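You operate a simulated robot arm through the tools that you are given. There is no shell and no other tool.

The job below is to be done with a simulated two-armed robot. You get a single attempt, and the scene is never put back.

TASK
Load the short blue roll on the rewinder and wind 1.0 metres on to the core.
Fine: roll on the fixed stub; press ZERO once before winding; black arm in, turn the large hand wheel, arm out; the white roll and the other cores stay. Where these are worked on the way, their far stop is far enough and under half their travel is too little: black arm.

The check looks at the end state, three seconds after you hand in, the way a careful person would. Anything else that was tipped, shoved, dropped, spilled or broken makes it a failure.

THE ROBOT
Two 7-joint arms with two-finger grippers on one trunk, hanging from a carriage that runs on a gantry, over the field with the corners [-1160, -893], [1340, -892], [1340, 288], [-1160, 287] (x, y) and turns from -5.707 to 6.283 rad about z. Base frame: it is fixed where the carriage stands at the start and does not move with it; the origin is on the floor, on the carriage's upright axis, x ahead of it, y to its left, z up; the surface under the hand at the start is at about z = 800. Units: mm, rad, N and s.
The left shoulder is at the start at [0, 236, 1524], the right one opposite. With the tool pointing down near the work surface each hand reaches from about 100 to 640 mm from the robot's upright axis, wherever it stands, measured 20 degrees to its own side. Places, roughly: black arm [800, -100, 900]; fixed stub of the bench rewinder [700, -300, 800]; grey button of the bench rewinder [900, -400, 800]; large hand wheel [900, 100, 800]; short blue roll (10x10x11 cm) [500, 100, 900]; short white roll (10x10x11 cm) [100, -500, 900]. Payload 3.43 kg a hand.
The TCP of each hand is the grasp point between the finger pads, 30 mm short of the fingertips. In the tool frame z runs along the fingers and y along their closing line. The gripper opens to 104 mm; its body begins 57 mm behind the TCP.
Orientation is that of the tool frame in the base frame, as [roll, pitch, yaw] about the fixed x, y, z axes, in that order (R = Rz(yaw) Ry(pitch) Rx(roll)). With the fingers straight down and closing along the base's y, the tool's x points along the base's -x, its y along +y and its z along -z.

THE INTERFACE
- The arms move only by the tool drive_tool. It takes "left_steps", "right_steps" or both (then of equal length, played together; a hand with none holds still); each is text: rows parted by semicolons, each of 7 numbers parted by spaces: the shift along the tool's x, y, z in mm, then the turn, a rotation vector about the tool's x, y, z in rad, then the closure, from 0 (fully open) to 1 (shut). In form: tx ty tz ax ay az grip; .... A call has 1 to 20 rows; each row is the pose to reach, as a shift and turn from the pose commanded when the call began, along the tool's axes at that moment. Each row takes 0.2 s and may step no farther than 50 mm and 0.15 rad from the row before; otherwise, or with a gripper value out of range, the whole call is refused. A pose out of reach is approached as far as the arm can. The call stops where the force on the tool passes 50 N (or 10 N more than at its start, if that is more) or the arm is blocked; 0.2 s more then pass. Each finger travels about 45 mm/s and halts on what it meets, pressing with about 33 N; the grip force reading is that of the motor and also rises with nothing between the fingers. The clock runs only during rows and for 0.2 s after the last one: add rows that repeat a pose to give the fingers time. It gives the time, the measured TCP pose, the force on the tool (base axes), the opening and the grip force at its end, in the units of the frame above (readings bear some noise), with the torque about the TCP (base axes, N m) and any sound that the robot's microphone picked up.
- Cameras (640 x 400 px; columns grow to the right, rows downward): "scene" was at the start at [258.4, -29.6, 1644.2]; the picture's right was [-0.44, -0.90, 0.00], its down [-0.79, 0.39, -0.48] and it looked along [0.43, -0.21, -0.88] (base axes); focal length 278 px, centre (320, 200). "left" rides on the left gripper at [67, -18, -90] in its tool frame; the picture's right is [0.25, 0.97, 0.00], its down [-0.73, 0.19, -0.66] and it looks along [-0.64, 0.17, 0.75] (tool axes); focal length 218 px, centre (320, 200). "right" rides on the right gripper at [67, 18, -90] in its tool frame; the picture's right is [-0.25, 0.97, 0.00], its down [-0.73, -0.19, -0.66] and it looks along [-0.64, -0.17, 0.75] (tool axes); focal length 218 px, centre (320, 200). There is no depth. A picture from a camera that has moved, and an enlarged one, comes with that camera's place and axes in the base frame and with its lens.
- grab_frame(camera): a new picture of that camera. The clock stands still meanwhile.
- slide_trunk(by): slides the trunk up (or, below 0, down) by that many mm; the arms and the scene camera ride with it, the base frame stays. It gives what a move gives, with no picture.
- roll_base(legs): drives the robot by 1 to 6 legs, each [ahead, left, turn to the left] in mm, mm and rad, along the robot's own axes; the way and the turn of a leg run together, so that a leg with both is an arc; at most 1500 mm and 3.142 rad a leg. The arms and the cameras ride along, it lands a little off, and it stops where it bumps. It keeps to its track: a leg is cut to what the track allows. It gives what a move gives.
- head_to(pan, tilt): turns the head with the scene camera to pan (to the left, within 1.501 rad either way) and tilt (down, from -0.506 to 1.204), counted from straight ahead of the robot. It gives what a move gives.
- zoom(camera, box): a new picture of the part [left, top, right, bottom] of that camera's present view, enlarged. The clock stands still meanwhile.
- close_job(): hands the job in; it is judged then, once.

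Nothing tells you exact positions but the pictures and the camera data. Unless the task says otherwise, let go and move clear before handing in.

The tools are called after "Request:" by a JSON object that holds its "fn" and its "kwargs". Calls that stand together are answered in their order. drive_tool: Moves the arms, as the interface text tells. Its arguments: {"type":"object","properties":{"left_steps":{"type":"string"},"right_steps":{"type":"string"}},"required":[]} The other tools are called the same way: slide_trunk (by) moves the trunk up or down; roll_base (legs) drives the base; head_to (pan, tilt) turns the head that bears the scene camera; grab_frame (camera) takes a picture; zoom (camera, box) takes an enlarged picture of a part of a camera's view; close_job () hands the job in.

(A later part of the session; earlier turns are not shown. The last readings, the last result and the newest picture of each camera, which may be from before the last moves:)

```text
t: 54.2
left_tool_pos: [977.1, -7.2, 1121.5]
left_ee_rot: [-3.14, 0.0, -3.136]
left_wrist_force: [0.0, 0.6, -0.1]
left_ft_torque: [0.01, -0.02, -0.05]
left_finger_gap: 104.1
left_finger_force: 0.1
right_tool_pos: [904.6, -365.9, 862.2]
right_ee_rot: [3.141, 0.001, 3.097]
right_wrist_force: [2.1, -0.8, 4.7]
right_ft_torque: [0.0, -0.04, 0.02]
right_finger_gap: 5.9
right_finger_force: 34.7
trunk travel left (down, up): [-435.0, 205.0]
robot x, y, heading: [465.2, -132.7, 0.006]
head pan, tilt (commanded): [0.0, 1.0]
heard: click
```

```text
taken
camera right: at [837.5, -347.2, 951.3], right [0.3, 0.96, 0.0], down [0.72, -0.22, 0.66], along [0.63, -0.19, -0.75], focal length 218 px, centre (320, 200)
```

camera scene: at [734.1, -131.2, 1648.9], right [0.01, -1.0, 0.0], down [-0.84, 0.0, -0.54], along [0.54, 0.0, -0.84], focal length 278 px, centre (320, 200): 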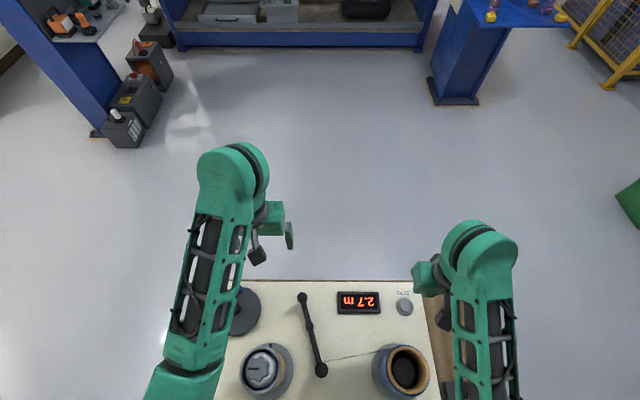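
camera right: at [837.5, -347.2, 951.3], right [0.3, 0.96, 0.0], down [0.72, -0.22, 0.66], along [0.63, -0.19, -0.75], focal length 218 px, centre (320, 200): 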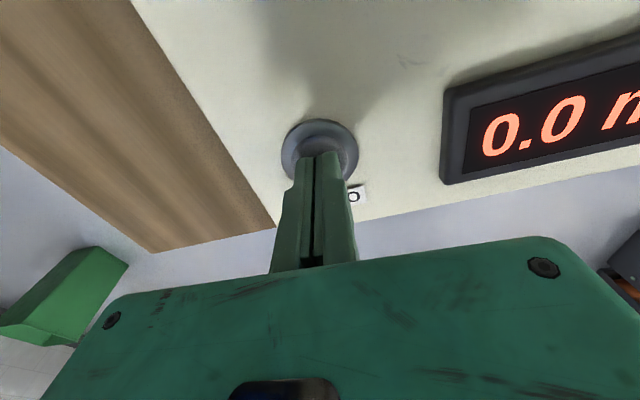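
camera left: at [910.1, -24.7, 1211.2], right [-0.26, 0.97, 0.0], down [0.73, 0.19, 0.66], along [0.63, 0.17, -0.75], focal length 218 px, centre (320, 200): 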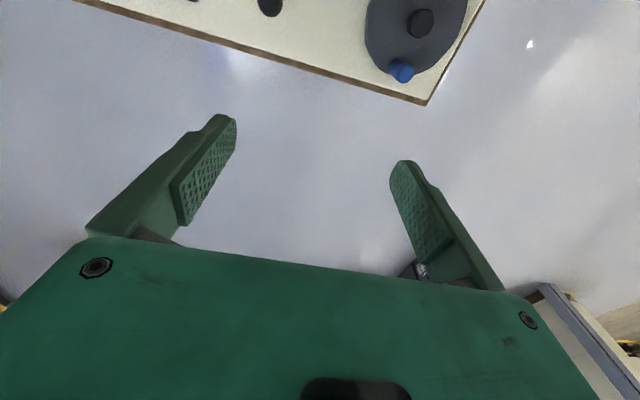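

There was a click and the display now reads 0.0. I'll go straight up off the button.

Request:
{"fn": "drive_tool", "kwargs": {"right_steps": "0 0 -15 0 0 0 1; 0 0 -40 0 0 0 1; 0 0 -75 0 0 0 1; 0 0 -110 0 0 0 1; 0 0 -150 0 0 0 1; 0 0 -190 0 0 0 1; 0 0 -230 0 0 0 1; 0 0 -260 0 0 0 1; 0 0 -260 0 0 0 1"}}

Request:
{"fn": "grab_frame", "kwargs": {"camera": "right"}}

Request:
{"fn": "zoom", "kwargs": {"camera": "scene", "box": [220, 270, 460, 400]}}

```text
t: 56.2
left_tool_pos: [976.4, -7.8, 1122.7]
left_ee_rot: [3.141, -0.001, -3.135]
left_wrist_force: [0.0, 0.6, 0.5]
left_ft_torque: [0.01, -0.01, 0.01]
left_finger_gap: 104.0
left_finger_force: 0.2
right_tool_pos: [906.4, -367.6, 1120.3]
right_ee_rot: [-3.141, -0.002, 3.098]
right_wrist_force: [0.2, 0.9, -0.4]
right_ft_torque: [-0.02, -0.01, -0.04]
right_finger_gap: 0.0
right_finger_force: 34.8
trunk travel left (down, up): [-435.0, 205.0]
robot x, y, heading: [464.8, -133.2, 0.004]
head pan, tilt (commanded): [0.0, 1.0]
```

```text
taken
camera right: at [839.5, -346.8, 1210.7], right [0.3, 0.96, 0.0], down [0.72, -0.22, 0.66], along [0.63, -0.19, -0.75], focal length 218 px, centre (320, 200)
```

right: 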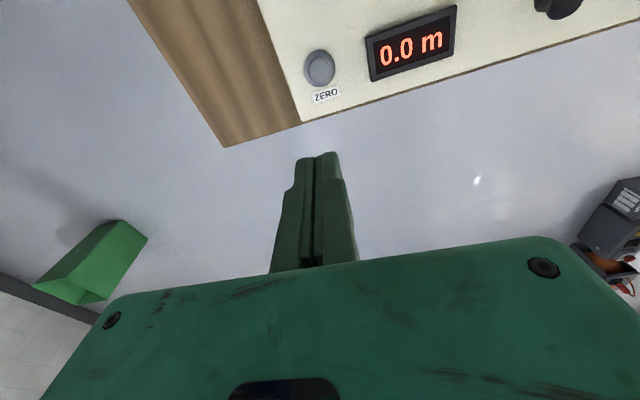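

```text
2.67 times, centred on (340, 335) of scene
camera zoom: at [734.1, -131.2, 1648.9], right [0.01, -1.0, 0.0], down [-0.84, 0.0, -0.54], along [0.54, 0.0, -0.84], focal length 741 px, centre (267, -160)
```

zoom: 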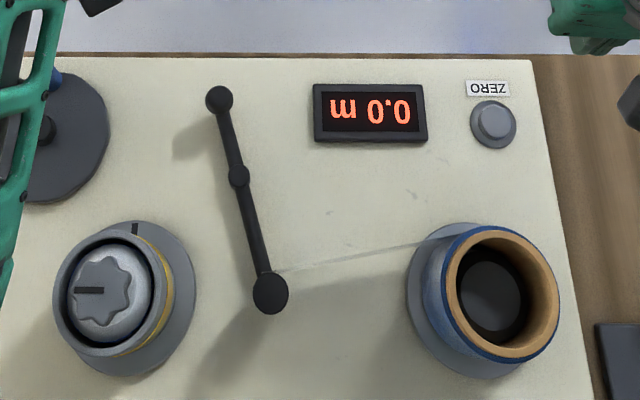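

The counter is zeroed and the display shows 0.0. I take the black arm's ball end to be near [916, -82, 880], its hub near [850, -103] and the core near [746, -1]. The ball must go about 50 mm toward -y to bring the roller in. I'll hover the left hand, half closed, over the ball.

Request:
{"fn": "drive_tool", "kwargs": {"left_steps": "15 -18 25 0 0 0 0.2; 30 -37 55 0 0 0 0.4; 45 -56 85 0 0 0 0.6; 60 -74.5 115 0 0 0 0.64; 60 -74.5 130 0 0 0 0.64; 60 -74.5 130 0 0 0 0.64; 60 -74.5 130 0 0 0 0.64"}}

Request:
{"fn": "grab_frame", "kwargs": {"camera": "left"}}

Request:
{"fn": "grab_frame", "kwargs": {"camera": "scene"}}

```text
t: 57.8
left_tool_pos: [918.4, -84.3, 989.0]
left_ee_rot: [3.142, 0.0, -3.135]
left_wrist_force: [-0.5, 0.4, 0.1]
left_ft_torque: [0.02, 0.01, -0.01]
left_finger_gap: 37.6
left_finger_force: 0.0
right_tool_pos: [907.0, -366.9, 1120.6]
right_ee_rot: [3.141, 0.001, 3.097]
right_wrist_force: [-0.2, 0.4, -0.3]
right_ft_torque: [-0.01, 0.01, 0.01]
right_finger_gap: 0.0
right_finger_force: 35.2
trunk travel left (down, up): [-435.0, 205.0]
robot x, y, heading: [463.1, -133.4, 0.005]
head pan, tilt (commanded): [0.0, 1.0]
```

```text
taken
camera left: at [852.2, -100.4, 1079.0], right [-0.26, 0.97, 0.0], down [0.73, 0.19, 0.66], along [0.63, 0.17, -0.75], focal length 218 px, centre (320, 200)
```

left: 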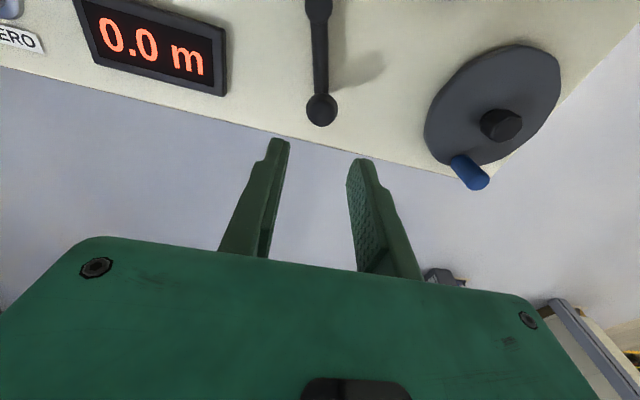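

```text
taken
camera scene: at [734.1, -131.2, 1648.9], right [0.01, -1.0, 0.0], down [-0.84, 0.0, -0.54], along [0.54, 0.0, -0.84], focal length 278 px, centre (320, 200)
```

scene: 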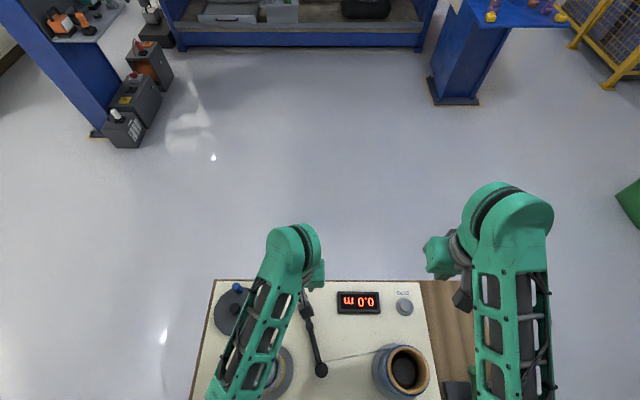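

The ball projects exactly below the TCP. I'll lower so the fingers straddle it.

Request:
{"fn": "drive_tool", "kwargs": {"left_steps": "0 0 25 0 0 0 0.64; 0 0 50 0 0 0 0.64; 0 0 70 0 0 0 0.64; 0 0 85 0 0 0 0.64; 0 0 98 0 0 0 0.64; 0 0 98 0 0 0 0.64"}}

Request:
{"fn": "grab_frame", "kwargs": {"camera": "left"}}

```text
t: 59.2
left_tool_pos: [918.4, -82.5, 891.7]
left_ee_rot: [3.141, -0.001, -3.137]
left_wrist_force: [0.1, -0.8, 0.1]
left_ft_torque: [-0.04, 0.01, 0.0]
left_finger_gap: 37.5
left_finger_force: 0.0
right_tool_pos: [906.9, -367.1, 1120.9]
right_ee_rot: [3.141, 0.0, 3.097]
right_wrist_force: [0.3, 0.1, 0.1]
right_ft_torque: [0.01, -0.01, 0.02]
right_finger_gap: 0.0
right_finger_force: 34.6
trunk travel left (down, up): [-435.0, 205.0]
robot x, y, heading: [463.0, -135.2, 0.008]
head pan, tilt (commanded): [0.0, 1.0]
```

```text
taken
camera left: at [851.6, -99.8, 981.4], right [-0.26, 0.97, 0.0], down [0.73, 0.19, 0.66], along [0.63, 0.17, -0.75], focal length 218 px, centre (320, 200)
```

left: 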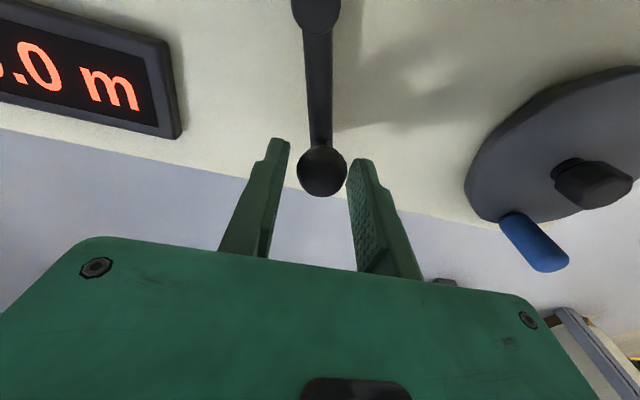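

The ball lies between the fingers. I'll push it toward -y along its arc, about half way first.

Request:
{"fn": "drive_tool", "kwargs": {"left_steps": "-1 -6 3 0 0 0 0.64; -2 -12 3 0 0 0 0.64; -3 -18 3 0 0 0 0.64; -3.4 -24 3 0 0 0 0.64; -3.2 -30 3 0 0 0 0.64; -3.2 -30 3 0 0 0 0.64"}}

Request:
{"fn": "grab_frame", "kwargs": {"camera": "left"}}

Request:
{"fn": "zoom", "kwargs": {"camera": "scene", "box": [200, 270, 440, 400]}}

```text
t: 60.6
left_tool_pos: [920.5, -112.8, 891.0]
left_ee_rot: [-3.139, 0.0, -3.136]
left_wrist_force: [0.9, -0.6, -0.4]
left_ft_torque: [0.02, -0.01, 0.0]
left_finger_gap: 37.4
left_finger_force: 0.1
right_tool_pos: [907.2, -367.5, 1121.3]
right_ee_rot: [3.142, 0.001, 3.099]
right_wrist_force: [-0.4, -1.2, 0.3]
right_ft_torque: [-0.01, -0.02, 0.03]
right_finger_gap: 0.0
right_finger_force: 35.1
trunk travel left (down, up): [-435.0, 205.0]
robot x, y, heading: [465.2, -129.2, 0.006]
head pan, tilt (commanded): [0.0, 1.0]
```

```text
taken
camera left: at [853.8, -129.5, 980.4], right [-0.26, 0.97, 0.0], down [0.73, 0.19, 0.66], along [0.63, 0.17, -0.75], focal length 218 px, centre (320, 200)
```

left: 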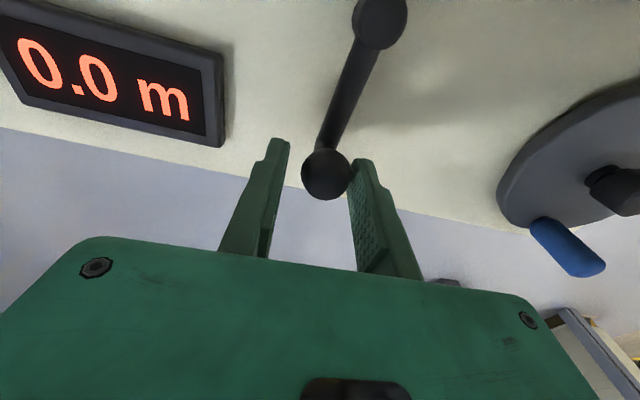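

```text
2.67 times, centred on (320, 335) of scene
camera zoom: at [734.1, -131.2, 1648.9], right [0.01, -1.0, 0.0], down [-0.84, 0.0, -0.54], along [0.54, 0.0, -0.84], focal length 741 px, centre (320, -160)
```

zoom: 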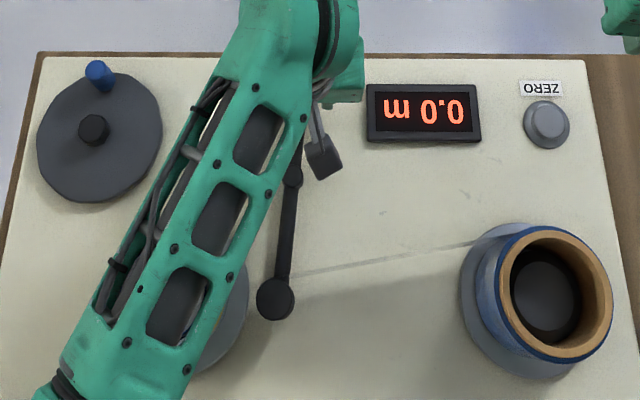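

The arm swings freely. I'll continue toward its inner stop.

Request:
{"fn": "drive_tool", "kwargs": {"left_steps": "0.3 -5 0 0 0 0 0.64; 1 -10 0 0 0 0 0.64; 2.2 -15 0 0 0 0 0.64; 3.6 -20 0 0 0 0 0.64; 5 -24 0 0 0 0 0.64; 5 -24 0 0 0 0 0.64"}}

Request:
{"fn": "grab_frame", "kwargs": {"camera": "left"}}

Request:
{"fn": "zoom", "kwargs": {"camera": "scene", "box": [200, 270, 440, 400]}}

```text
t: 62.0
left_tool_pos: [918.2, -133.0, 891.6]
left_ee_rot: [3.139, 0.002, -3.135]
left_wrist_force: [3.2, 15.1, 3.7]
left_ft_torque: [0.3, -0.06, -0.12]
left_finger_gap: 45.6
left_finger_force: 7.2
right_tool_pos: [907.8, -363.1, 1120.4]
right_ee_rot: [3.14, 0.0, 3.095]
right_wrist_force: [-0.4, 0.6, 0.5]
right_ft_torque: [-0.02, 0.0, -0.01]
right_finger_gap: 0.0
right_finger_force: 34.7
trunk travel left (down, up): [-435.0, 205.0]
robot x, y, heading: [462.8, -132.1, 0.005]
head pan, tilt (commanded): [0.0, 1.0]
```

```text
taken
camera left: at [851.2, -149.6, 980.8], right [-0.26, 0.97, 0.0], down [0.73, 0.19, 0.66], along [0.64, 0.17, -0.75], focal length 218 px, centre (320, 200)
```

left: 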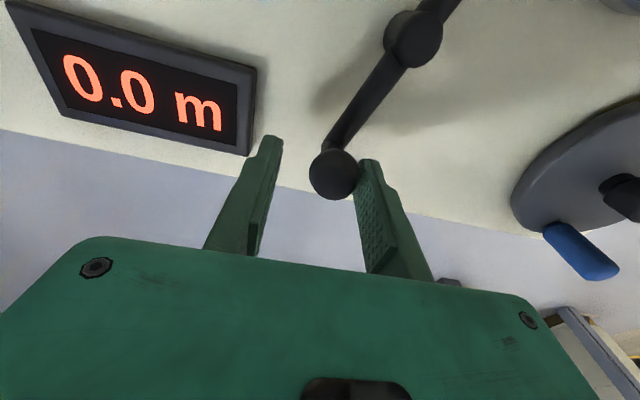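

```text
2.67 times, centred on (320, 335) of scene
camera zoom: at [734.6, -129.6, 1649.1], right [0.01, -1.0, 0.0], down [-0.84, 0.0, -0.54], along [0.54, 0.01, -0.84], focal length 741 px, centre (320, -160)
```

zoom: 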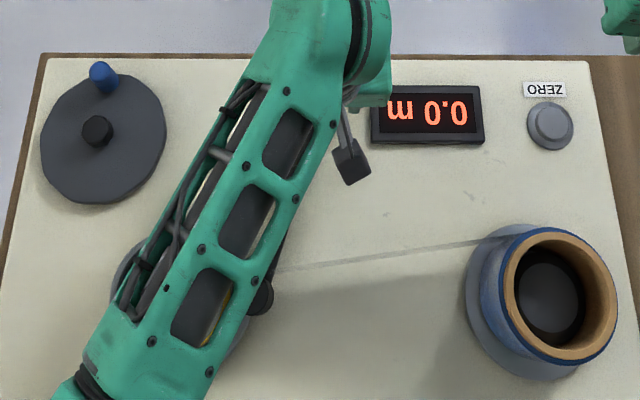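

The arm has met its stop: about 15 N reaction, and the roller lies against the core. I'll give it a slight extra push, then relax and check that it stays in.

Request:
{"fn": "drive_tool", "kwargs": {"left_steps": "1 -2 0 0 0 0 0.64; 1 -4 0 0 0 0 0.64; 1 -4 0 0 0 0 0.64"}}

Request:
{"fn": "grab_frame", "kwargs": {"camera": "left"}}

Request:
{"fn": "drive_tool", "kwargs": {"left_steps": "0 4 0 0 0 0 0.64; 0 9 0 0 0 0 0.64; 0 12 0 0 0 0 0.64; 0 12 0 0 0 0 0.64"}}

Request:
{"fn": "grab_frame", "kwargs": {"camera": "left"}}

```text
t: 62.8
left_tool_pos: [917.5, -133.8, 892.1]
left_ee_rot: [3.138, 0.001, -3.135]
left_wrist_force: [6.7, 22.8, 5.5]
left_ft_torque: [0.43, -0.1, -0.14]
left_finger_gap: 49.7
left_finger_force: 10.4
right_tool_pos: [908.3, -362.7, 1121.2]
right_ee_rot: [3.138, 0.002, 3.098]
right_wrist_force: [0.1, 0.0, 0.3]
right_ft_torque: [-0.03, 0.0, 0.01]
right_finger_gap: 0.0
right_finger_force: 34.3
trunk travel left (down, up): [-435.0, 205.0]
robot x, y, heading: [464.1, -128.1, 0.008]
head pan, tilt (commanded): [0.0, 1.0]
```

```text
taken
camera left: at [849.9, -151.9, 980.7], right [-0.26, 0.97, 0.01], down [0.73, 0.19, 0.66], along [0.64, 0.17, -0.75], focal length 218 px, centre (320, 200)
```

left: 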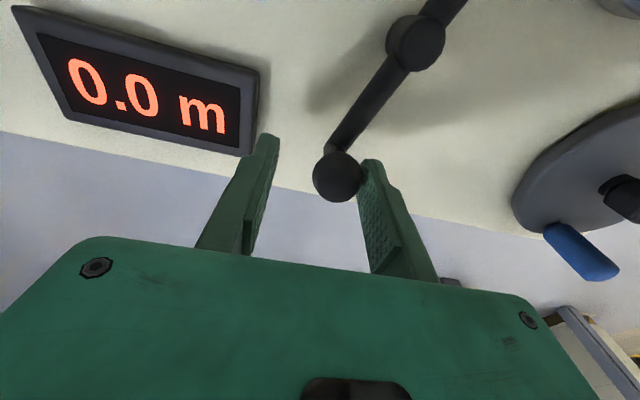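

```text
t: 63.8
left_tool_pos: [914.7, -128.3, 890.3]
left_ee_rot: [3.141, -0.001, -3.136]
left_wrist_force: [0.1, 2.3, -0.1]
left_ft_torque: [0.04, -0.01, -0.01]
left_finger_gap: 38.6
left_finger_force: 0.6
right_tool_pos: [907.6, -366.9, 1120.3]
right_ee_rot: [3.141, 0.0, 3.096]
right_wrist_force: [-0.1, -0.2, 0.2]
right_ft_torque: [-0.01, -0.01, 0.01]
right_finger_gap: 0.0
right_finger_force: 34.4
trunk travel left (down, up): [-435.0, 205.0]
robot x, y, heading: [462.2, -133.1, 0.001]
head pan, tilt (commanded): [0.0, 1.0]
```

```text
taken
camera left: at [847.3, -145.3, 980.6], right [-0.26, 0.97, 0.0], down [0.73, 0.19, 0.66], along [0.63, 0.17, -0.76], focal length 218 px, centre (320, 200)
```

left: 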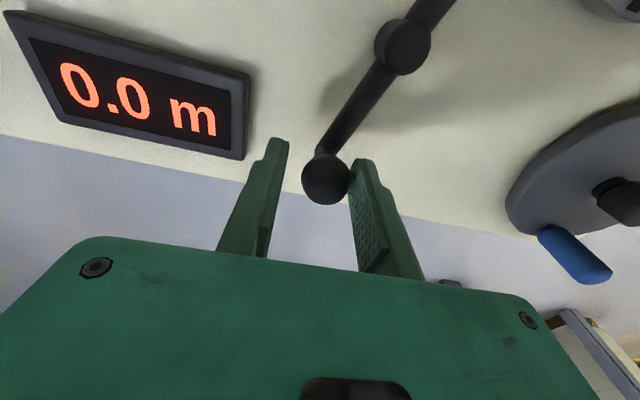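

It's at the stop. I'll centre on the ball, open slightly and lift off, leaving the arm in.

Request:
{"fn": "drive_tool", "kwargs": {"left_steps": "0 3 0 0 0 0 0.6; 0 3 0 0 0 0 0.55; 0 3 -15 0 0 0 0.55; 0 3 -35 0 0 0 0.55; 0 3 -65 0 0 0 0.55; 0 3 -100 0 0 0 0.55; 0 3 -130 0 0 0 0.55; 0 3 -130 0 0 0 0.55"}}

Request:
{"fn": "grab_frame", "kwargs": {"camera": "left"}}

Request:
{"fn": "zoom", "kwargs": {"camera": "scene", "box": [200, 270, 440, 400]}}

```text
t: 65.6
left_tool_pos: [913.9, -127.3, 1020.0]
left_ee_rot: [3.141, 0.001, -3.136]
left_wrist_force: [0.4, 0.1, 0.2]
left_ft_torque: [0.0, 0.01, 0.02]
left_finger_gap: 46.5
left_finger_force: 0.1
right_tool_pos: [906.5, -366.8, 1120.4]
right_ee_rot: [3.141, -0.001, 3.098]
right_wrist_force: [-0.2, 0.1, -0.4]
right_ft_torque: [0.01, 0.0, 0.04]
right_finger_gap: 0.0
right_finger_force: 35.0
trunk travel left (down, up): [-435.0, 205.0]
robot x, y, heading: [463.3, -132.8, 0.005]
head pan, tilt (commanded): [0.0, 1.0]
```

```text
taken
camera left: at [847.1, -143.8, 1110.5], right [-0.26, 0.97, 0.0], down [0.73, 0.19, 0.66], along [0.63, 0.17, -0.75], focal length 218 px, centre (320, 200)
```

left: 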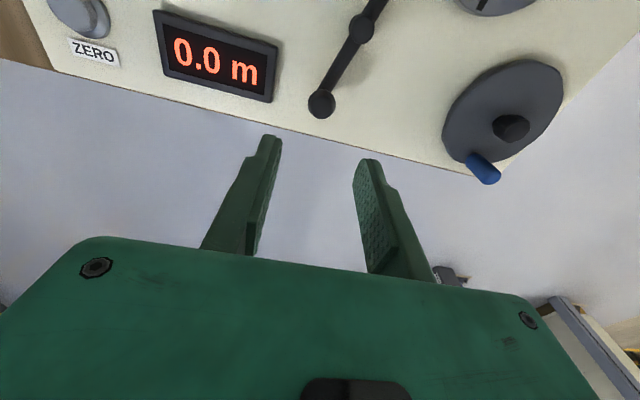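

```text
2.67 times, centred on (320, 335) of scene
camera zoom: at [734.1, -131.2, 1648.8], right [0.01, -1.0, 0.0], down [-0.84, 0.0, -0.54], along [0.54, 0.0, -0.84], focal length 741 px, centre (320, -160)
```

zoom: 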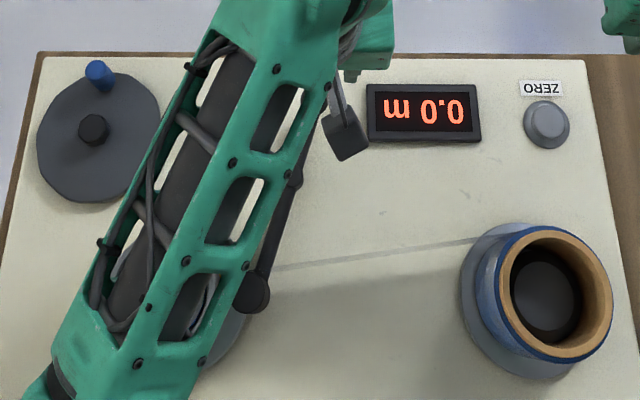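

The arm stays in. Now for the hand wheel: I put its centre near [887, 96] and the crank pin near [938, 93], with its top at z ≈ 893. I'll take the left hand over the pin to measure it.

Request:
{"fn": "drive_tool", "kwargs": {"left_steps": "-4 37 4 0 0 0 0.55; -8 74 8 0 0 0 0.55; -12 111 12 0 0 0 0.55; -16 148 15 0 0 0 0.55; -20 185 18 0 0 0 0.55; -24 220 20 0 0 0 0.55; -24 220 20 0 0 0 0.55; -24 220 20 0 0 0 0.55"}}

Request:
{"fn": "grab_frame", "kwargs": {"camera": "left"}}

Request:
{"fn": "grab_frame", "kwargs": {"camera": "scene"}}

```text
t: 67.4
left_tool_pos: [936.2, 93.2, 1001.1]
left_ee_rot: [-3.141, 0.0, -3.135]
left_wrist_force: [-1.0, 0.2, -0.5]
left_ft_torque: [-0.05, 0.02, 0.01]
left_finger_gap: 46.8
left_finger_force: 0.1
right_tool_pos: [906.7, -366.8, 1120.8]
right_ee_rot: [-3.141, 0.0, 3.097]
right_wrist_force: [0.1, 0.0, 0.1]
right_ft_torque: [0.03, -0.02, 0.0]
right_finger_gap: 0.0
right_finger_force: 35.3
trunk travel left (down, up): [-435.0, 205.0]
robot x, y, heading: [466.2, -133.5, 0.004]
head pan, tilt (commanded): [0.0, 1.0]
```

```text
taken
camera left: at [870.0, 75.5, 1091.1], right [-0.26, 0.97, 0.0], down [0.73, 0.19, 0.66], along [0.63, 0.17, -0.75], focal length 218 px, centre (320, 200)
```

left: 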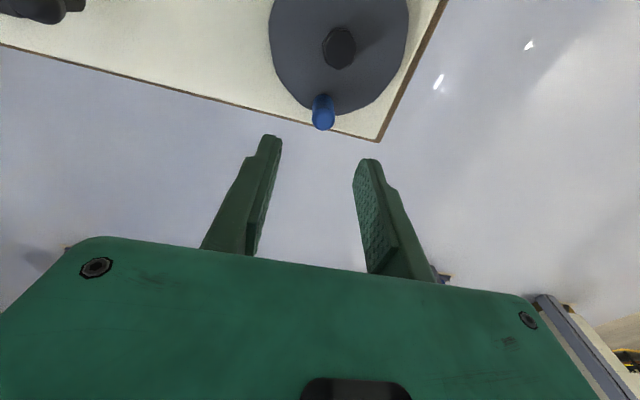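

```text
taken
camera scene: at [734.1, -131.2, 1648.9], right [0.01, -1.0, 0.0], down [-0.84, 0.0, -0.54], along [0.54, 0.0, -0.84], focal length 278 px, centre (320, 200)
```

scene: 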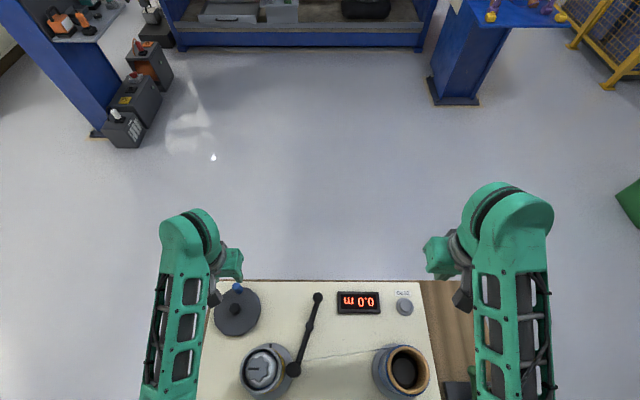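

Request:
{"fn": "zoom", "kwargs": {"camera": "left", "box": [240, 0, 460, 150]}}

Request:
{"fn": "zoom", "kwargs": {"camera": "scene", "box": [200, 270, 440, 400]}}

```text
2.67 times, centred on (350, 75) of left
camera zoom: at [870.0, 75.5, 1091.1], right [-0.26, 0.97, 0.0], down [0.73, 0.19, 0.66], along [0.63, 0.17, -0.75], focal length 582 px, centre (240, 533)
```

zoom: 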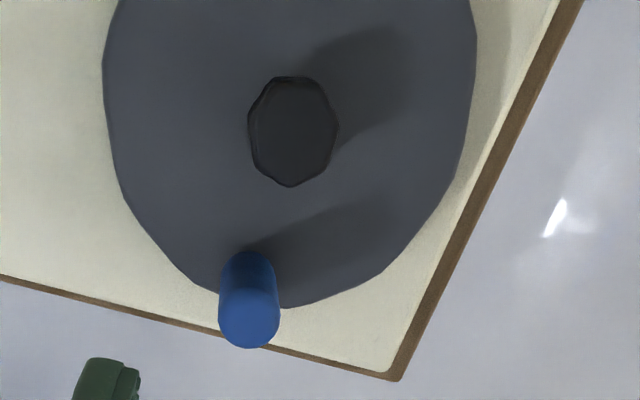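

```text
2.67 times, centred on (320, 335) of scene
camera zoom: at [734.1, -131.2, 1648.9], right [0.01, -1.0, 0.0], down [-0.84, 0.0, -0.54], along [0.54, 0.0, -0.84], focal length 741 px, centre (320, -160)
```

zoom: 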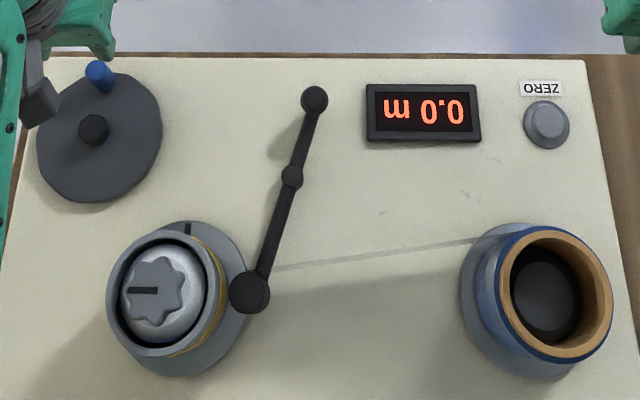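

From above I see the roller against the core. The crank pin is about 20 mm in diameter, close to [938, 96], with the wheel centre at about [888, 96]. I'll lower the half-open fingers around the pin, staying above the wheel hub.

Request:
{"fn": "drive_tool", "kwargs": {"left_steps": "-1 3.5 25 0 0 0 0.55; -1 3.5 50 0 0 0 0.55; -1 3.5 75 0 0 0 0.55; -1 3.5 90 0 0 0 0.55; -1 3.5 102 0 0 0 0.55; -1 3.5 102 0 0 0 0.55"}}

Request:
{"fn": "grab_frame", "kwargs": {"camera": "left"}}

Request:
{"fn": "zoom", "kwargs": {"camera": "scene", "box": [160, 200, 400, 400]}}

```text
t: 68.8
left_tool_pos: [939.7, 98.1, 900.0]
left_ee_rot: [3.141, -0.001, -3.137]
left_wrist_force: [0.3, 0.4, -0.2]
left_ft_torque: [0.02, -0.02, 0.01]
left_finger_gap: 46.7
left_finger_force: 0.0
right_tool_pos: [907.6, -367.1, 1120.9]
right_ee_rot: [-3.141, 0.0, 3.098]
right_wrist_force: [0.8, 0.6, 0.0]
right_ft_torque: [-0.01, 0.02, -0.04]
right_finger_gap: 0.0
right_finger_force: 34.9
trunk travel left (down, up): [-435.0, 205.0]
robot x, y, heading: [466.7, -129.0, 0.003]
head pan, tilt (commanded): [0.0, 1.0]
```

```text
taken
camera left: at [872.7, 81.5, 988.7], right [-0.26, 0.97, 0.0], down [0.73, 0.19, 0.66], along [0.63, 0.17, -0.75], focal length 218 px, centre (320, 200)
```

left: 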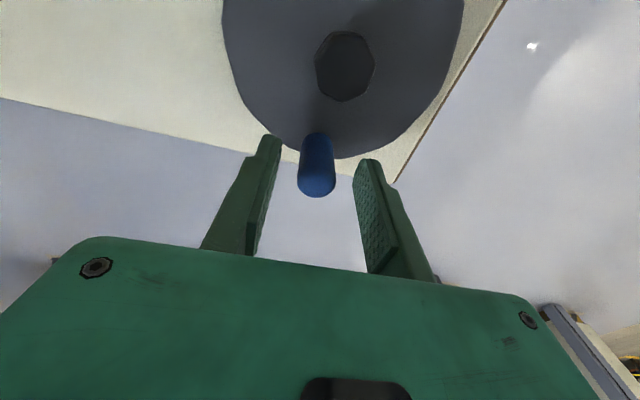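

```text
2.00 times, centred on (280, 300) of scene
camera zoom: at [734.1, -131.2, 1648.9], right [0.01, -1.0, 0.0], down [-0.84, 0.0, -0.54], along [0.54, 0.0, -0.84], focal length 556 px, centre (400, 0)
```

zoom: 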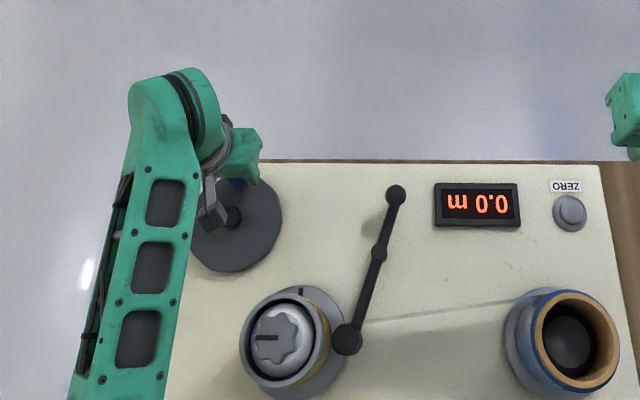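

The pin's top is level with the TCP, so I'll go 10 mm lower, centre on it and close.

Request:
{"fn": "drive_tool", "kwargs": {"left_steps": "0 -2.8 5 0 0 0 0.55; 0 -2.8 10 0 0 0 0.55; 0 -2.8 10 0 0 0 0.7; 0 -2.8 10 0 0 0 0.8; 0 -2.8 10 0 0 0 0.9; 0 -2.8 10 0 0 0 0.9; 0 -2.8 10 0 0 0 0.9"}}

Request:
{"fn": "grab_frame", "kwargs": {"camera": "left"}}

```text
t: 70.4
left_tool_pos: [938.7, 97.8, 888.4]
left_ee_rot: [3.14, 0.0, -3.137]
left_wrist_force: [2.1, 4.6, -6.4]
left_ft_torque: [0.13, -0.32, 0.03]
left_finger_gap: 21.2
left_finger_force: 45.1
right_tool_pos: [907.0, -365.9, 1120.2]
right_ee_rot: [-3.141, 0.0, 3.097]
right_wrist_force: [-0.4, -0.2, -0.4]
right_ft_torque: [-0.01, -0.02, 0.02]
right_finger_gap: 0.1
right_finger_force: 34.6
trunk travel left (down, up): [-435.0, 205.0]
robot x, y, heading: [465.2, -133.1, 0.003]
head pan, tilt (commanded): [0.0, 1.0]
```

```text
taken
camera left: at [872.3, 79.9, 977.6], right [-0.26, 0.97, 0.0], down [0.73, 0.19, 0.66], along [0.63, 0.17, -0.75], focal length 218 px, centre (320, 200)
```

left: 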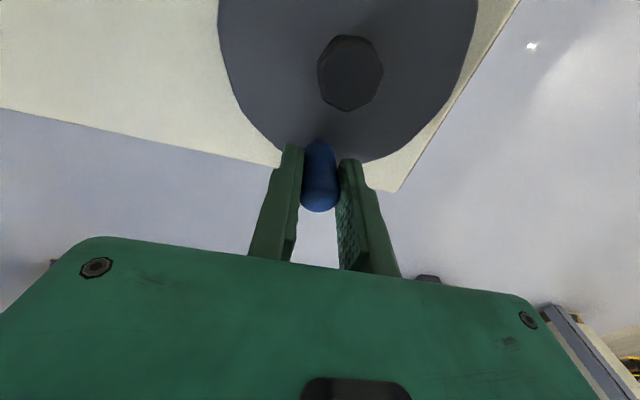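

I have the pin, gap 21 mm, at a radius of about 50 mm. I'll try a small counter-clockwise turn of 24° and watch how the counter reacts.

Request:
{"fn": "drive_tool", "kwargs": {"left_steps": "0.5 7 0 0 0 0 0.9; 1.9 13.8 0 0 0 0 0.9; 4.3 20.3 0 0 0 0 0.9; 4.3 20.3 0 0 0 0 0.9"}}

Request:
{"fn": "zoom", "kwargs": {"camera": "scene", "box": [160, 200, 400, 400]}}

Request:
{"fn": "grab_frame", "kwargs": {"camera": "left"}}

```text
t: 71.4
left_tool_pos: [935.1, 116.9, 888.4]
left_ee_rot: [3.14, 0.003, -3.137]
left_wrist_force: [14.7, 4.5, -17.5]
left_ft_torque: [0.12, -0.56, 0.01]
left_finger_gap: 20.8
left_finger_force: 45.0
right_tool_pos: [909.2, -365.9, 1119.7]
right_ee_rot: [-3.141, 0.0, 3.099]
right_wrist_force: [0.0, 0.4, 0.3]
right_ft_torque: [-0.03, -0.03, -0.03]
right_finger_gap: 0.0
right_finger_force: 35.3
trunk travel left (down, up): [-435.0, 205.0]
robot x, y, heading: [466.5, -132.6, 0.002]
head pan, tilt (commanded): [0.0, 1.0]
```

```text
2.00 times, centred on (280, 300) of scene
camera zoom: at [735.0, -131.0, 1649.0], right [0.01, -1.0, 0.0], down [-0.84, 0.0, -0.54], along [0.54, 0.0, -0.84], focal length 556 px, centre (400, 0)
```

zoom: 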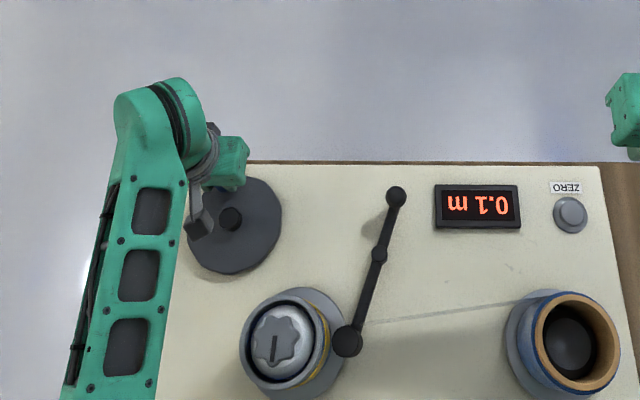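

```text
taken
camera left: at [868.2, 99.4, 977.5], right [-0.26, 0.97, 0.0], down [0.73, 0.19, 0.66], along [0.64, 0.17, -0.75], focal length 218 px, centre (320, 200)
```

left: 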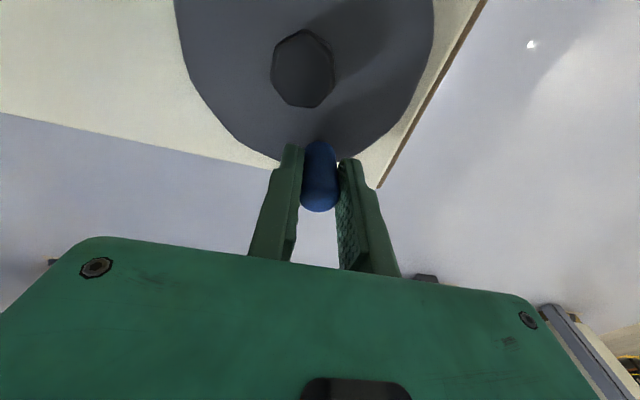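

Counter-clockwise counts up: the display went from 0.0 to 0.1 after about 22°, and the core turned roughly 90°. So 1.0 m should need a bit under one wheel turn. I'll go on in measured increments.

Request:
{"fn": "drive_tool", "kwargs": {"left_steps": "2.6 6 0 0 0 0 0.9; 6.4 11.4 0 0 0 0 0.9; 10.8 16.2 0 0 0 0 0.9; 15.9 20.4 0 0 0 0 0.9; 15.9 20.4 0 0 0 0 0.9"}}

Request:
{"fn": "zoom", "kwargs": {"camera": "scene", "box": [160, 200, 400, 400]}}

Request:
{"fn": "grab_frame", "kwargs": {"camera": "left"}}

```text
t: 72.6
left_tool_pos: [917.0, 139.5, 888.4]
left_ee_rot: [3.138, -0.001, -3.135]
left_wrist_force: [9.9, 13.4, -19.0]
left_ft_torque: [0.34, -0.42, 0.08]
left_finger_gap: 21.0
left_finger_force: 44.9
right_tool_pos: [907.6, -366.1, 1122.1]
right_ee_rot: [3.141, -0.001, 3.098]
right_wrist_force: [-0.2, 0.2, -0.2]
right_ft_torque: [0.0, 0.03, 0.0]
right_finger_gap: 0.0
right_finger_force: 35.0
trunk travel left (down, up): [-435.0, 205.0]
robot x, y, heading: [467.3, -131.1, 0.006]
head pan, tilt (commanded): [0.0, 1.0]
```

```text
2.00 times, centred on (280, 300) of scene
camera zoom: at [734.4, -130.2, 1649.0], right [0.01, -1.0, 0.0], down [-0.84, 0.0, -0.54], along [0.54, 0.0, -0.84], focal length 556 px, centre (400, 0)
```

zoom: 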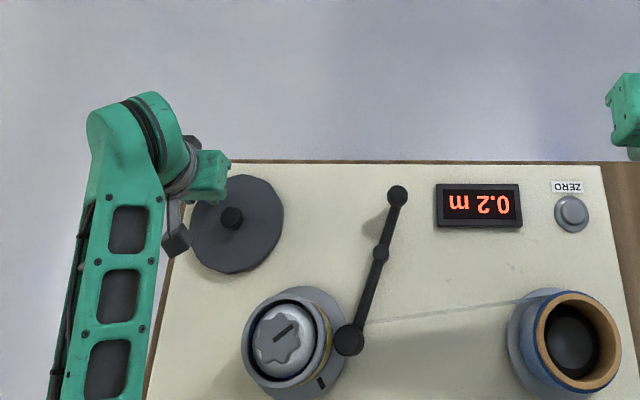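

```text
taken
camera left: at [850.2, 121.9, 978.3], right [-0.26, 0.97, 0.0], down [0.73, 0.19, 0.66], along [0.63, 0.17, -0.75], focal length 218 px, centre (320, 200)
```

left: 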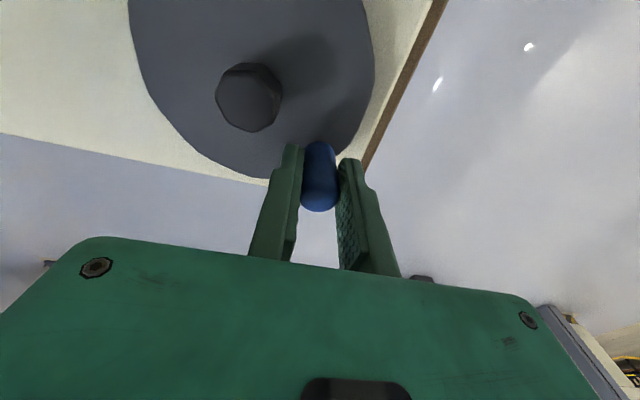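

The display shows 0.2 at about 55°. The core turns four times per wheel turn, so one wheel turn is roughly 1.1–1.2 m. I'll continue along the circle with a slightly larger radius to ease the side force.

Request:
{"fn": "drive_tool", "kwargs": {"left_steps": "5.6 4.2 0.5 0 0 0 0.9; 11.9 6.9 0.5 0 0 0 0.9; 18.4 8.6 0.5 0 0 0 0.9; 25.1 9.6 0.5 0 0 0 0.9; 25.1 9.6 0.5 0 0 0 0.9"}}

Request:
{"fn": "zoom", "kwargs": {"camera": "scene", "box": [160, 200, 400, 400]}}

Request:
{"fn": "grab_frame", "kwargs": {"camera": "left"}}

```text
t: 73.8
left_tool_pos: [892.6, 148.3, 889.8]
left_ee_rot: [3.137, 0.002, -3.133]
left_wrist_force: [3.2, 17.0, -5.4]
left_ft_torque: [-0.11, -0.97, 0.1]
left_finger_gap: 21.3
left_finger_force: 45.0
right_tool_pos: [906.9, -364.8, 1121.2]
right_ee_rot: [3.14, -0.001, 3.096]
right_wrist_force: [0.4, -0.1, 0.7]
right_ft_torque: [0.0, 0.04, -0.03]
right_finger_gap: 0.1
right_finger_force: 34.9
trunk travel left (down, up): [-435.0, 205.0]
robot x, y, heading: [466.0, -127.5, 0.006]
head pan, tilt (commanded): [0.0, 1.0]
```

```text
2.00 times, centred on (280, 300) of scene
camera zoom: at [734.2, -129.7, 1649.1], right [0.01, -1.0, 0.0], down [-0.84, 0.0, -0.54], along [0.54, 0.01, -0.84], focal length 556 px, centre (400, 0)
```

zoom: 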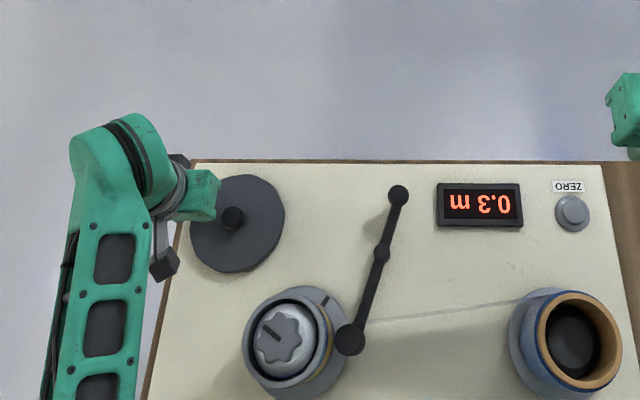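

```text
taken
camera left: at [826.0, 131.1, 979.3], right [-0.26, 0.97, 0.0], down [0.73, 0.19, 0.66], along [0.64, 0.17, -0.75], focal length 218 px, centre (320, 200)
```

left: 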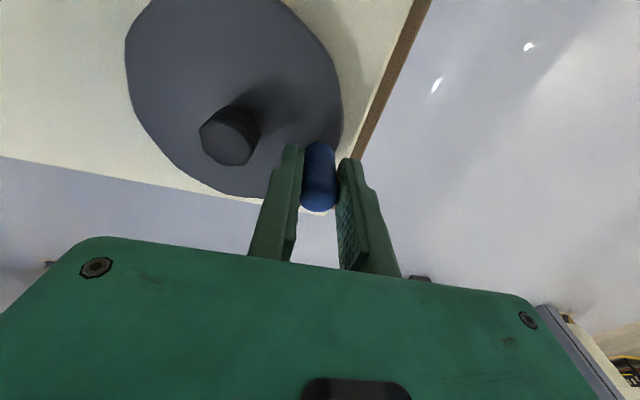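

The display is at 0.3 at about 85°. I'll continue around.

Request:
{"fn": "drive_tool", "kwargs": {"left_steps": "8.2 0.7 0 0 0 0 0.9; 16.4 -0.5 0 0 0 0 0.9; 24.2 -3.0 0 0 0 0 0.9; 31.6 -6.7 0 0 0 0 0.9; 31.6 -6.7 0 0 0 0 0.9"}}

Request:
{"fn": "zoom", "kwargs": {"camera": "scene", "box": [160, 200, 400, 400]}}

Request:
{"fn": "grab_frame", "kwargs": {"camera": "left"}}

```text
t: 75.0
left_tool_pos: [860.8, 143.0, 890.1]
left_ee_rot: [3.139, -0.002, -3.135]
left_wrist_force: [-10.2, 16.6, 14.7]
left_ft_torque: [-0.02, -0.6, 0.11]
left_finger_gap: 21.1
left_finger_force: 44.4
right_tool_pos: [907.5, -363.6, 1119.8]
right_ee_rot: [3.139, -0.001, 3.098]
right_wrist_force: [0.0, 0.1, 0.5]
right_ft_torque: [-0.04, -0.01, -0.03]
right_finger_gap: 0.1
right_finger_force: 34.3
trunk travel left (down, up): [-435.0, 205.0]
robot x, y, heading: [464.5, -134.5, 0.002]
head pan, tilt (commanded): [0.0, 1.0]
```

```text
2.00 times, centred on (280, 300) of scene
camera zoom: at [733.5, -129.4, 1649.0], right [0.01, -1.0, 0.0], down [-0.84, 0.0, -0.54], along [0.54, 0.01, -0.84], focal length 556 px, centre (400, 0)
```

zoom: 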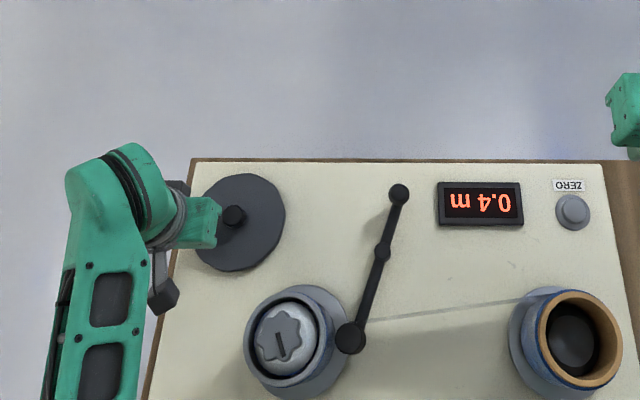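

```text
taken
camera left: at [793.7, 125.4, 979.4], right [-0.26, 0.97, 0.0], down [0.73, 0.19, 0.66], along [0.63, 0.17, -0.75], focal length 218 px, centre (320, 200)
```

left: 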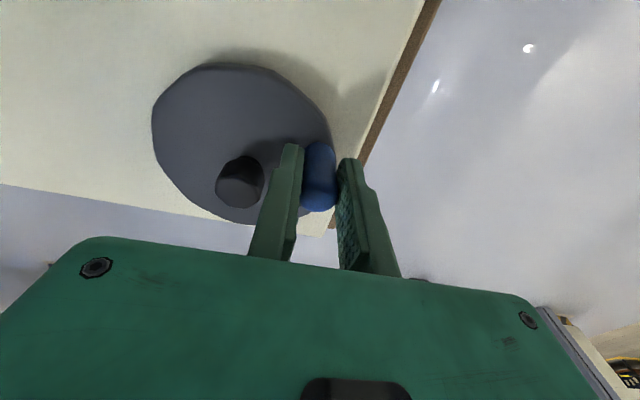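

The display shows 0.4 at about 121° of wheel turn. I'll zoom in on the core's knob mark to calibrate the ratio.

Request:
{"fn": "zoom", "kwargs": {"camera": "scene", "box": [240, 330, 360, 400]}}

Request:
{"fn": "zoom", "kwargs": {"camera": "scene", "box": [320, 280, 440, 350]}}

```text
5.33 times, centred on (300, 365) of scene
camera zoom: at [733.5, -129.4, 1649.0], right [0.01, -1.0, 0.0], down [-0.84, 0.0, -0.54], along [0.54, 0.01, -0.84], focal length 1483 px, centre (427, -680)
```

zoom: 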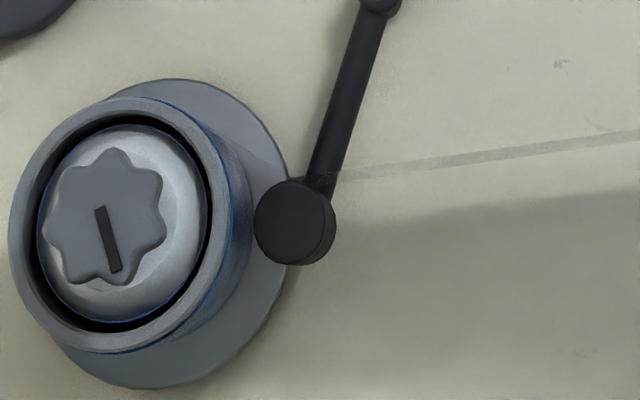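

```text
5.33 times, centred on (380, 315) of scene
camera zoom: at [733.5, -129.4, 1649.0], right [0.01, -1.0, 0.0], down [-0.84, 0.0, -0.54], along [0.54, 0.01, -0.84], focal length 1483 px, centre (0, -413)
```

zoom: 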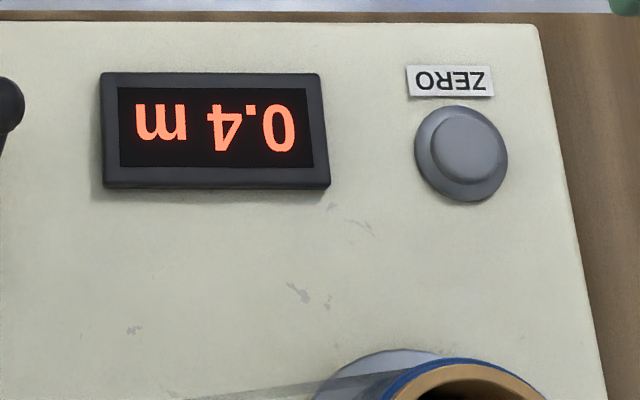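

The film is visibly going onto the core now, and the core turns about 3.8 times the wheel. I'll carry on.

Request:
{"fn": "drive_tool", "kwargs": {"left_steps": "7.2 -4 0 0 0 0 0.9; 13.1 -9.8 0 0 0 0 0.9; 18 -16.3 0 0 0 0 0.9; 21.9 -23.6 0 0 0 0 0.9; 21.9 -23.6 0 0 0 0 0.9"}}

Request:
{"fn": "zoom", "kwargs": {"camera": "scene", "box": [160, 200, 400, 400]}}

Request:
{"fn": "grab_frame", "kwargs": {"camera": "left"}}

```text
t: 76.2
left_tool_pos: [838.4, 117.8, 888.4]
left_ee_rot: [3.141, 0.001, -3.137]
left_wrist_force: [-16.2, 11.6, 33.8]
left_ft_torque: [-0.12, 0.15, 0.06]
left_finger_gap: 21.4
left_finger_force: 44.9
right_tool_pos: [906.0, -364.6, 1119.2]
right_ee_rot: [3.14, -0.002, 3.099]
right_wrist_force: [-0.4, 0.2, -0.4]
right_ft_torque: [0.03, 0.03, 0.0]
right_finger_gap: 0.0
right_finger_force: 34.7
trunk travel left (down, up): [-435.0, 205.0]
robot x, y, heading: [466.0, -133.6, 0.006]
head pan, tilt (commanded): [0.0, 1.0]
```

```text
2.00 times, centred on (280, 300) of scene
camera zoom: at [733.4, -129.8, 1648.8], right [0.01, -1.0, 0.0], down [-0.84, 0.0, -0.54], along [0.54, 0.01, -0.84], focal length 556 px, centre (400, 0)
```

zoom: 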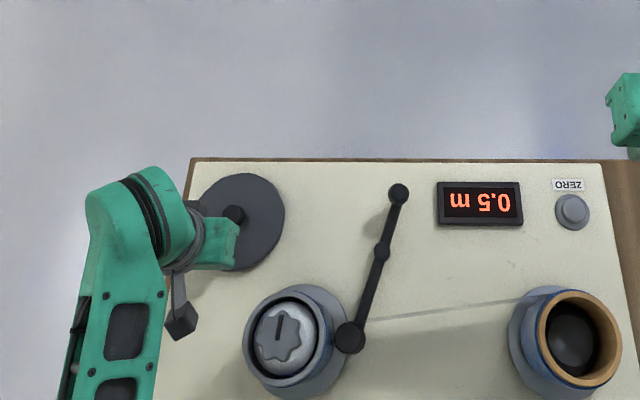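

```text
taken
camera left: at [771.6, 100.7, 978.0], right [-0.26, 0.97, 0.0], down [0.73, 0.19, 0.66], along [0.64, 0.17, -0.75], focal length 218 px, centre (320, 200)
```

left: 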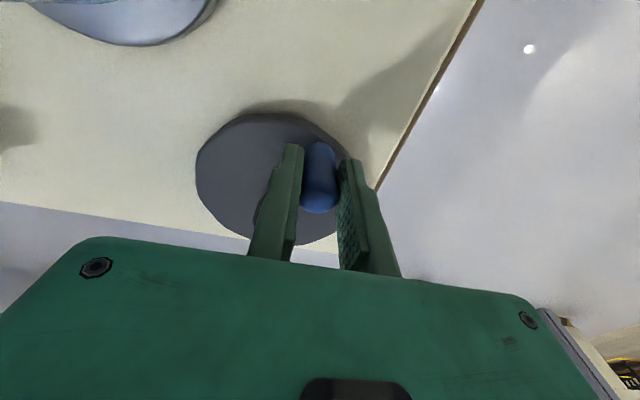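

The display shows 0.5 at about 158°. A vertical force has built up on the grip, so I'll raise the command 1.5 mm and carry on round.

Request:
{"fn": "drive_tool", "kwargs": {"left_steps": "0 0 -1.5 0 0 0 0.9; 3.2 -7.5 -1.5 0 0 0 0.9; 4.4 -15.6 -1.8 0 0 0 0.9; 4.3 -23.8 -2 0 0 0 0.9; 3 -31.9 -2.2 0 0 0 0.9; 3 -31.9 -2.2 0 0 0 0.9"}}

Request:
{"fn": "zoom", "kwargs": {"camera": "scene", "box": [160, 200, 400, 400]}}

Request:
{"fn": "grab_frame", "kwargs": {"camera": "left"}}

```text
t: 77.6
left_tool_pos: [835.7, 85.4, 889.4]
left_ee_rot: [-3.141, -0.003, -3.136]
left_wrist_force: [4.7, 2.5, -12.4]
left_ft_torque: [-0.02, -0.2, 0.01]
left_finger_gap: 21.1
left_finger_force: 44.8
right_tool_pos: [907.5, -367.3, 1120.1]
right_ee_rot: [-3.14, 0.0, 3.097]
right_wrist_force: [-1.1, 0.1, -0.3]
right_ft_torque: [0.0, -0.02, 0.04]
right_finger_gap: 0.2
right_finger_force: 35.2
trunk travel left (down, up): [-435.0, 205.0]
robot x, y, heading: [466.6, -133.9, 0.008]
head pan, tilt (commanded): [0.0, 1.0]
```

```text
2.00 times, centred on (280, 300) of scene
camera zoom: at [734.3, -131.3, 1648.6], right [0.01, -1.0, 0.0], down [-0.84, 0.0, -0.54], along [0.54, 0.0, -0.84], focal length 556 px, centre (400, 0)
```

zoom: 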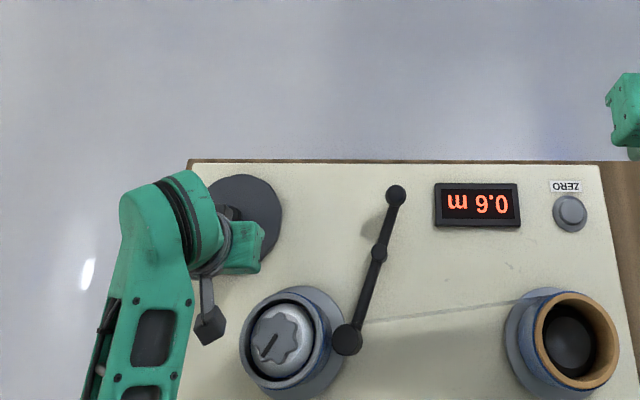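

```text
taken
camera left: at [769.4, 67.2, 978.1], right [-0.26, 0.97, 0.0], down [0.73, 0.19, 0.65], along [0.63, 0.17, -0.76], focal length 218 px, centre (320, 200)
```

left: 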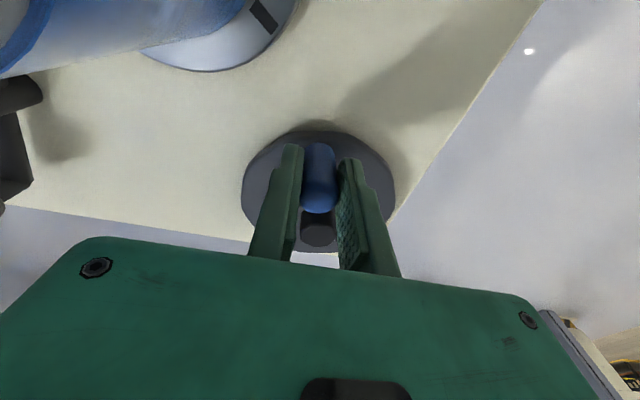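

The display shows 0.6 at about 195° and the forces are low. I'll continue.

Request:
{"fn": "drive_tool", "kwargs": {"left_steps": "-2.3 -6.7 0 0 0 0 0.9; -5.4 -13 0 0 0 0 0.9; -9.4 -18.9 0 0 0 0 0.9; -14.2 -24.1 0 0 0 0 0.9; -14.2 -24.1 0 0 0 0 0.9"}}

Request:
{"fn": "zoom", "kwargs": {"camera": "scene", "box": [160, 200, 400, 400]}}

Request:
{"fn": "grab_frame", "kwargs": {"camera": "left"}}

```text
t: 78.8
left_tool_pos: [849.2, 61.2, 888.9]
left_ee_rot: [3.139, -0.003, -3.135]
left_wrist_force: [4.7, 9.5, -29.0]
left_ft_torque: [-0.18, 0.11, 0.03]
left_finger_gap: 21.2
left_finger_force: 44.5
right_tool_pos: [907.3, -365.4, 1120.9]
right_ee_rot: [3.141, -0.001, 3.099]
right_wrist_force: [-0.3, 0.0, -0.3]
right_ft_torque: [0.0, 0.01, 0.03]
right_finger_gap: 0.0
right_finger_force: 34.7
trunk travel left (down, up): [-435.0, 205.0]
robot x, y, heading: [464.2, -133.1, 0.003]
head pan, tilt (commanded): [0.0, 1.0]
```

```text
2.00 times, centred on (280, 300) of scene
camera zoom: at [733.9, -130.7, 1648.6], right [0.01, -1.0, 0.0], down [-0.84, 0.0, -0.54], along [0.54, 0.0, -0.84], focal length 556 px, centre (400, 0)
```

zoom: 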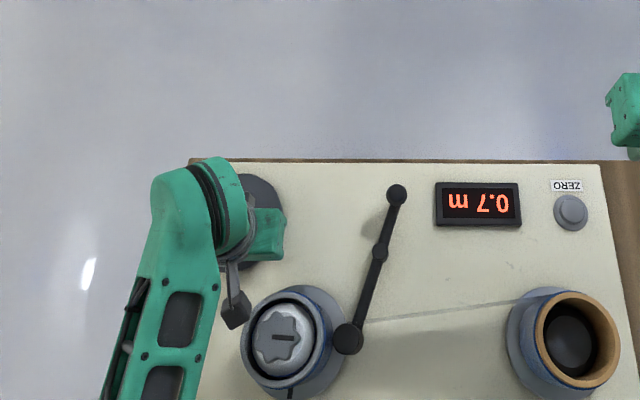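

```text
taken
camera left: at [782.4, 43.7, 978.2], right [-0.26, 0.97, 0.0], down [0.73, 0.19, 0.65], along [0.63, 0.17, -0.76], focal length 218 px, centre (320, 200)
```

left: 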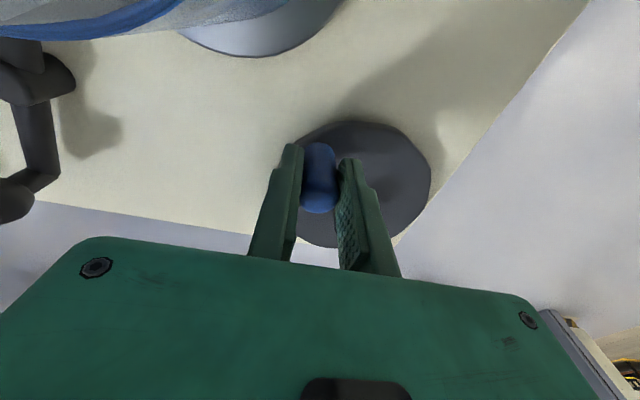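

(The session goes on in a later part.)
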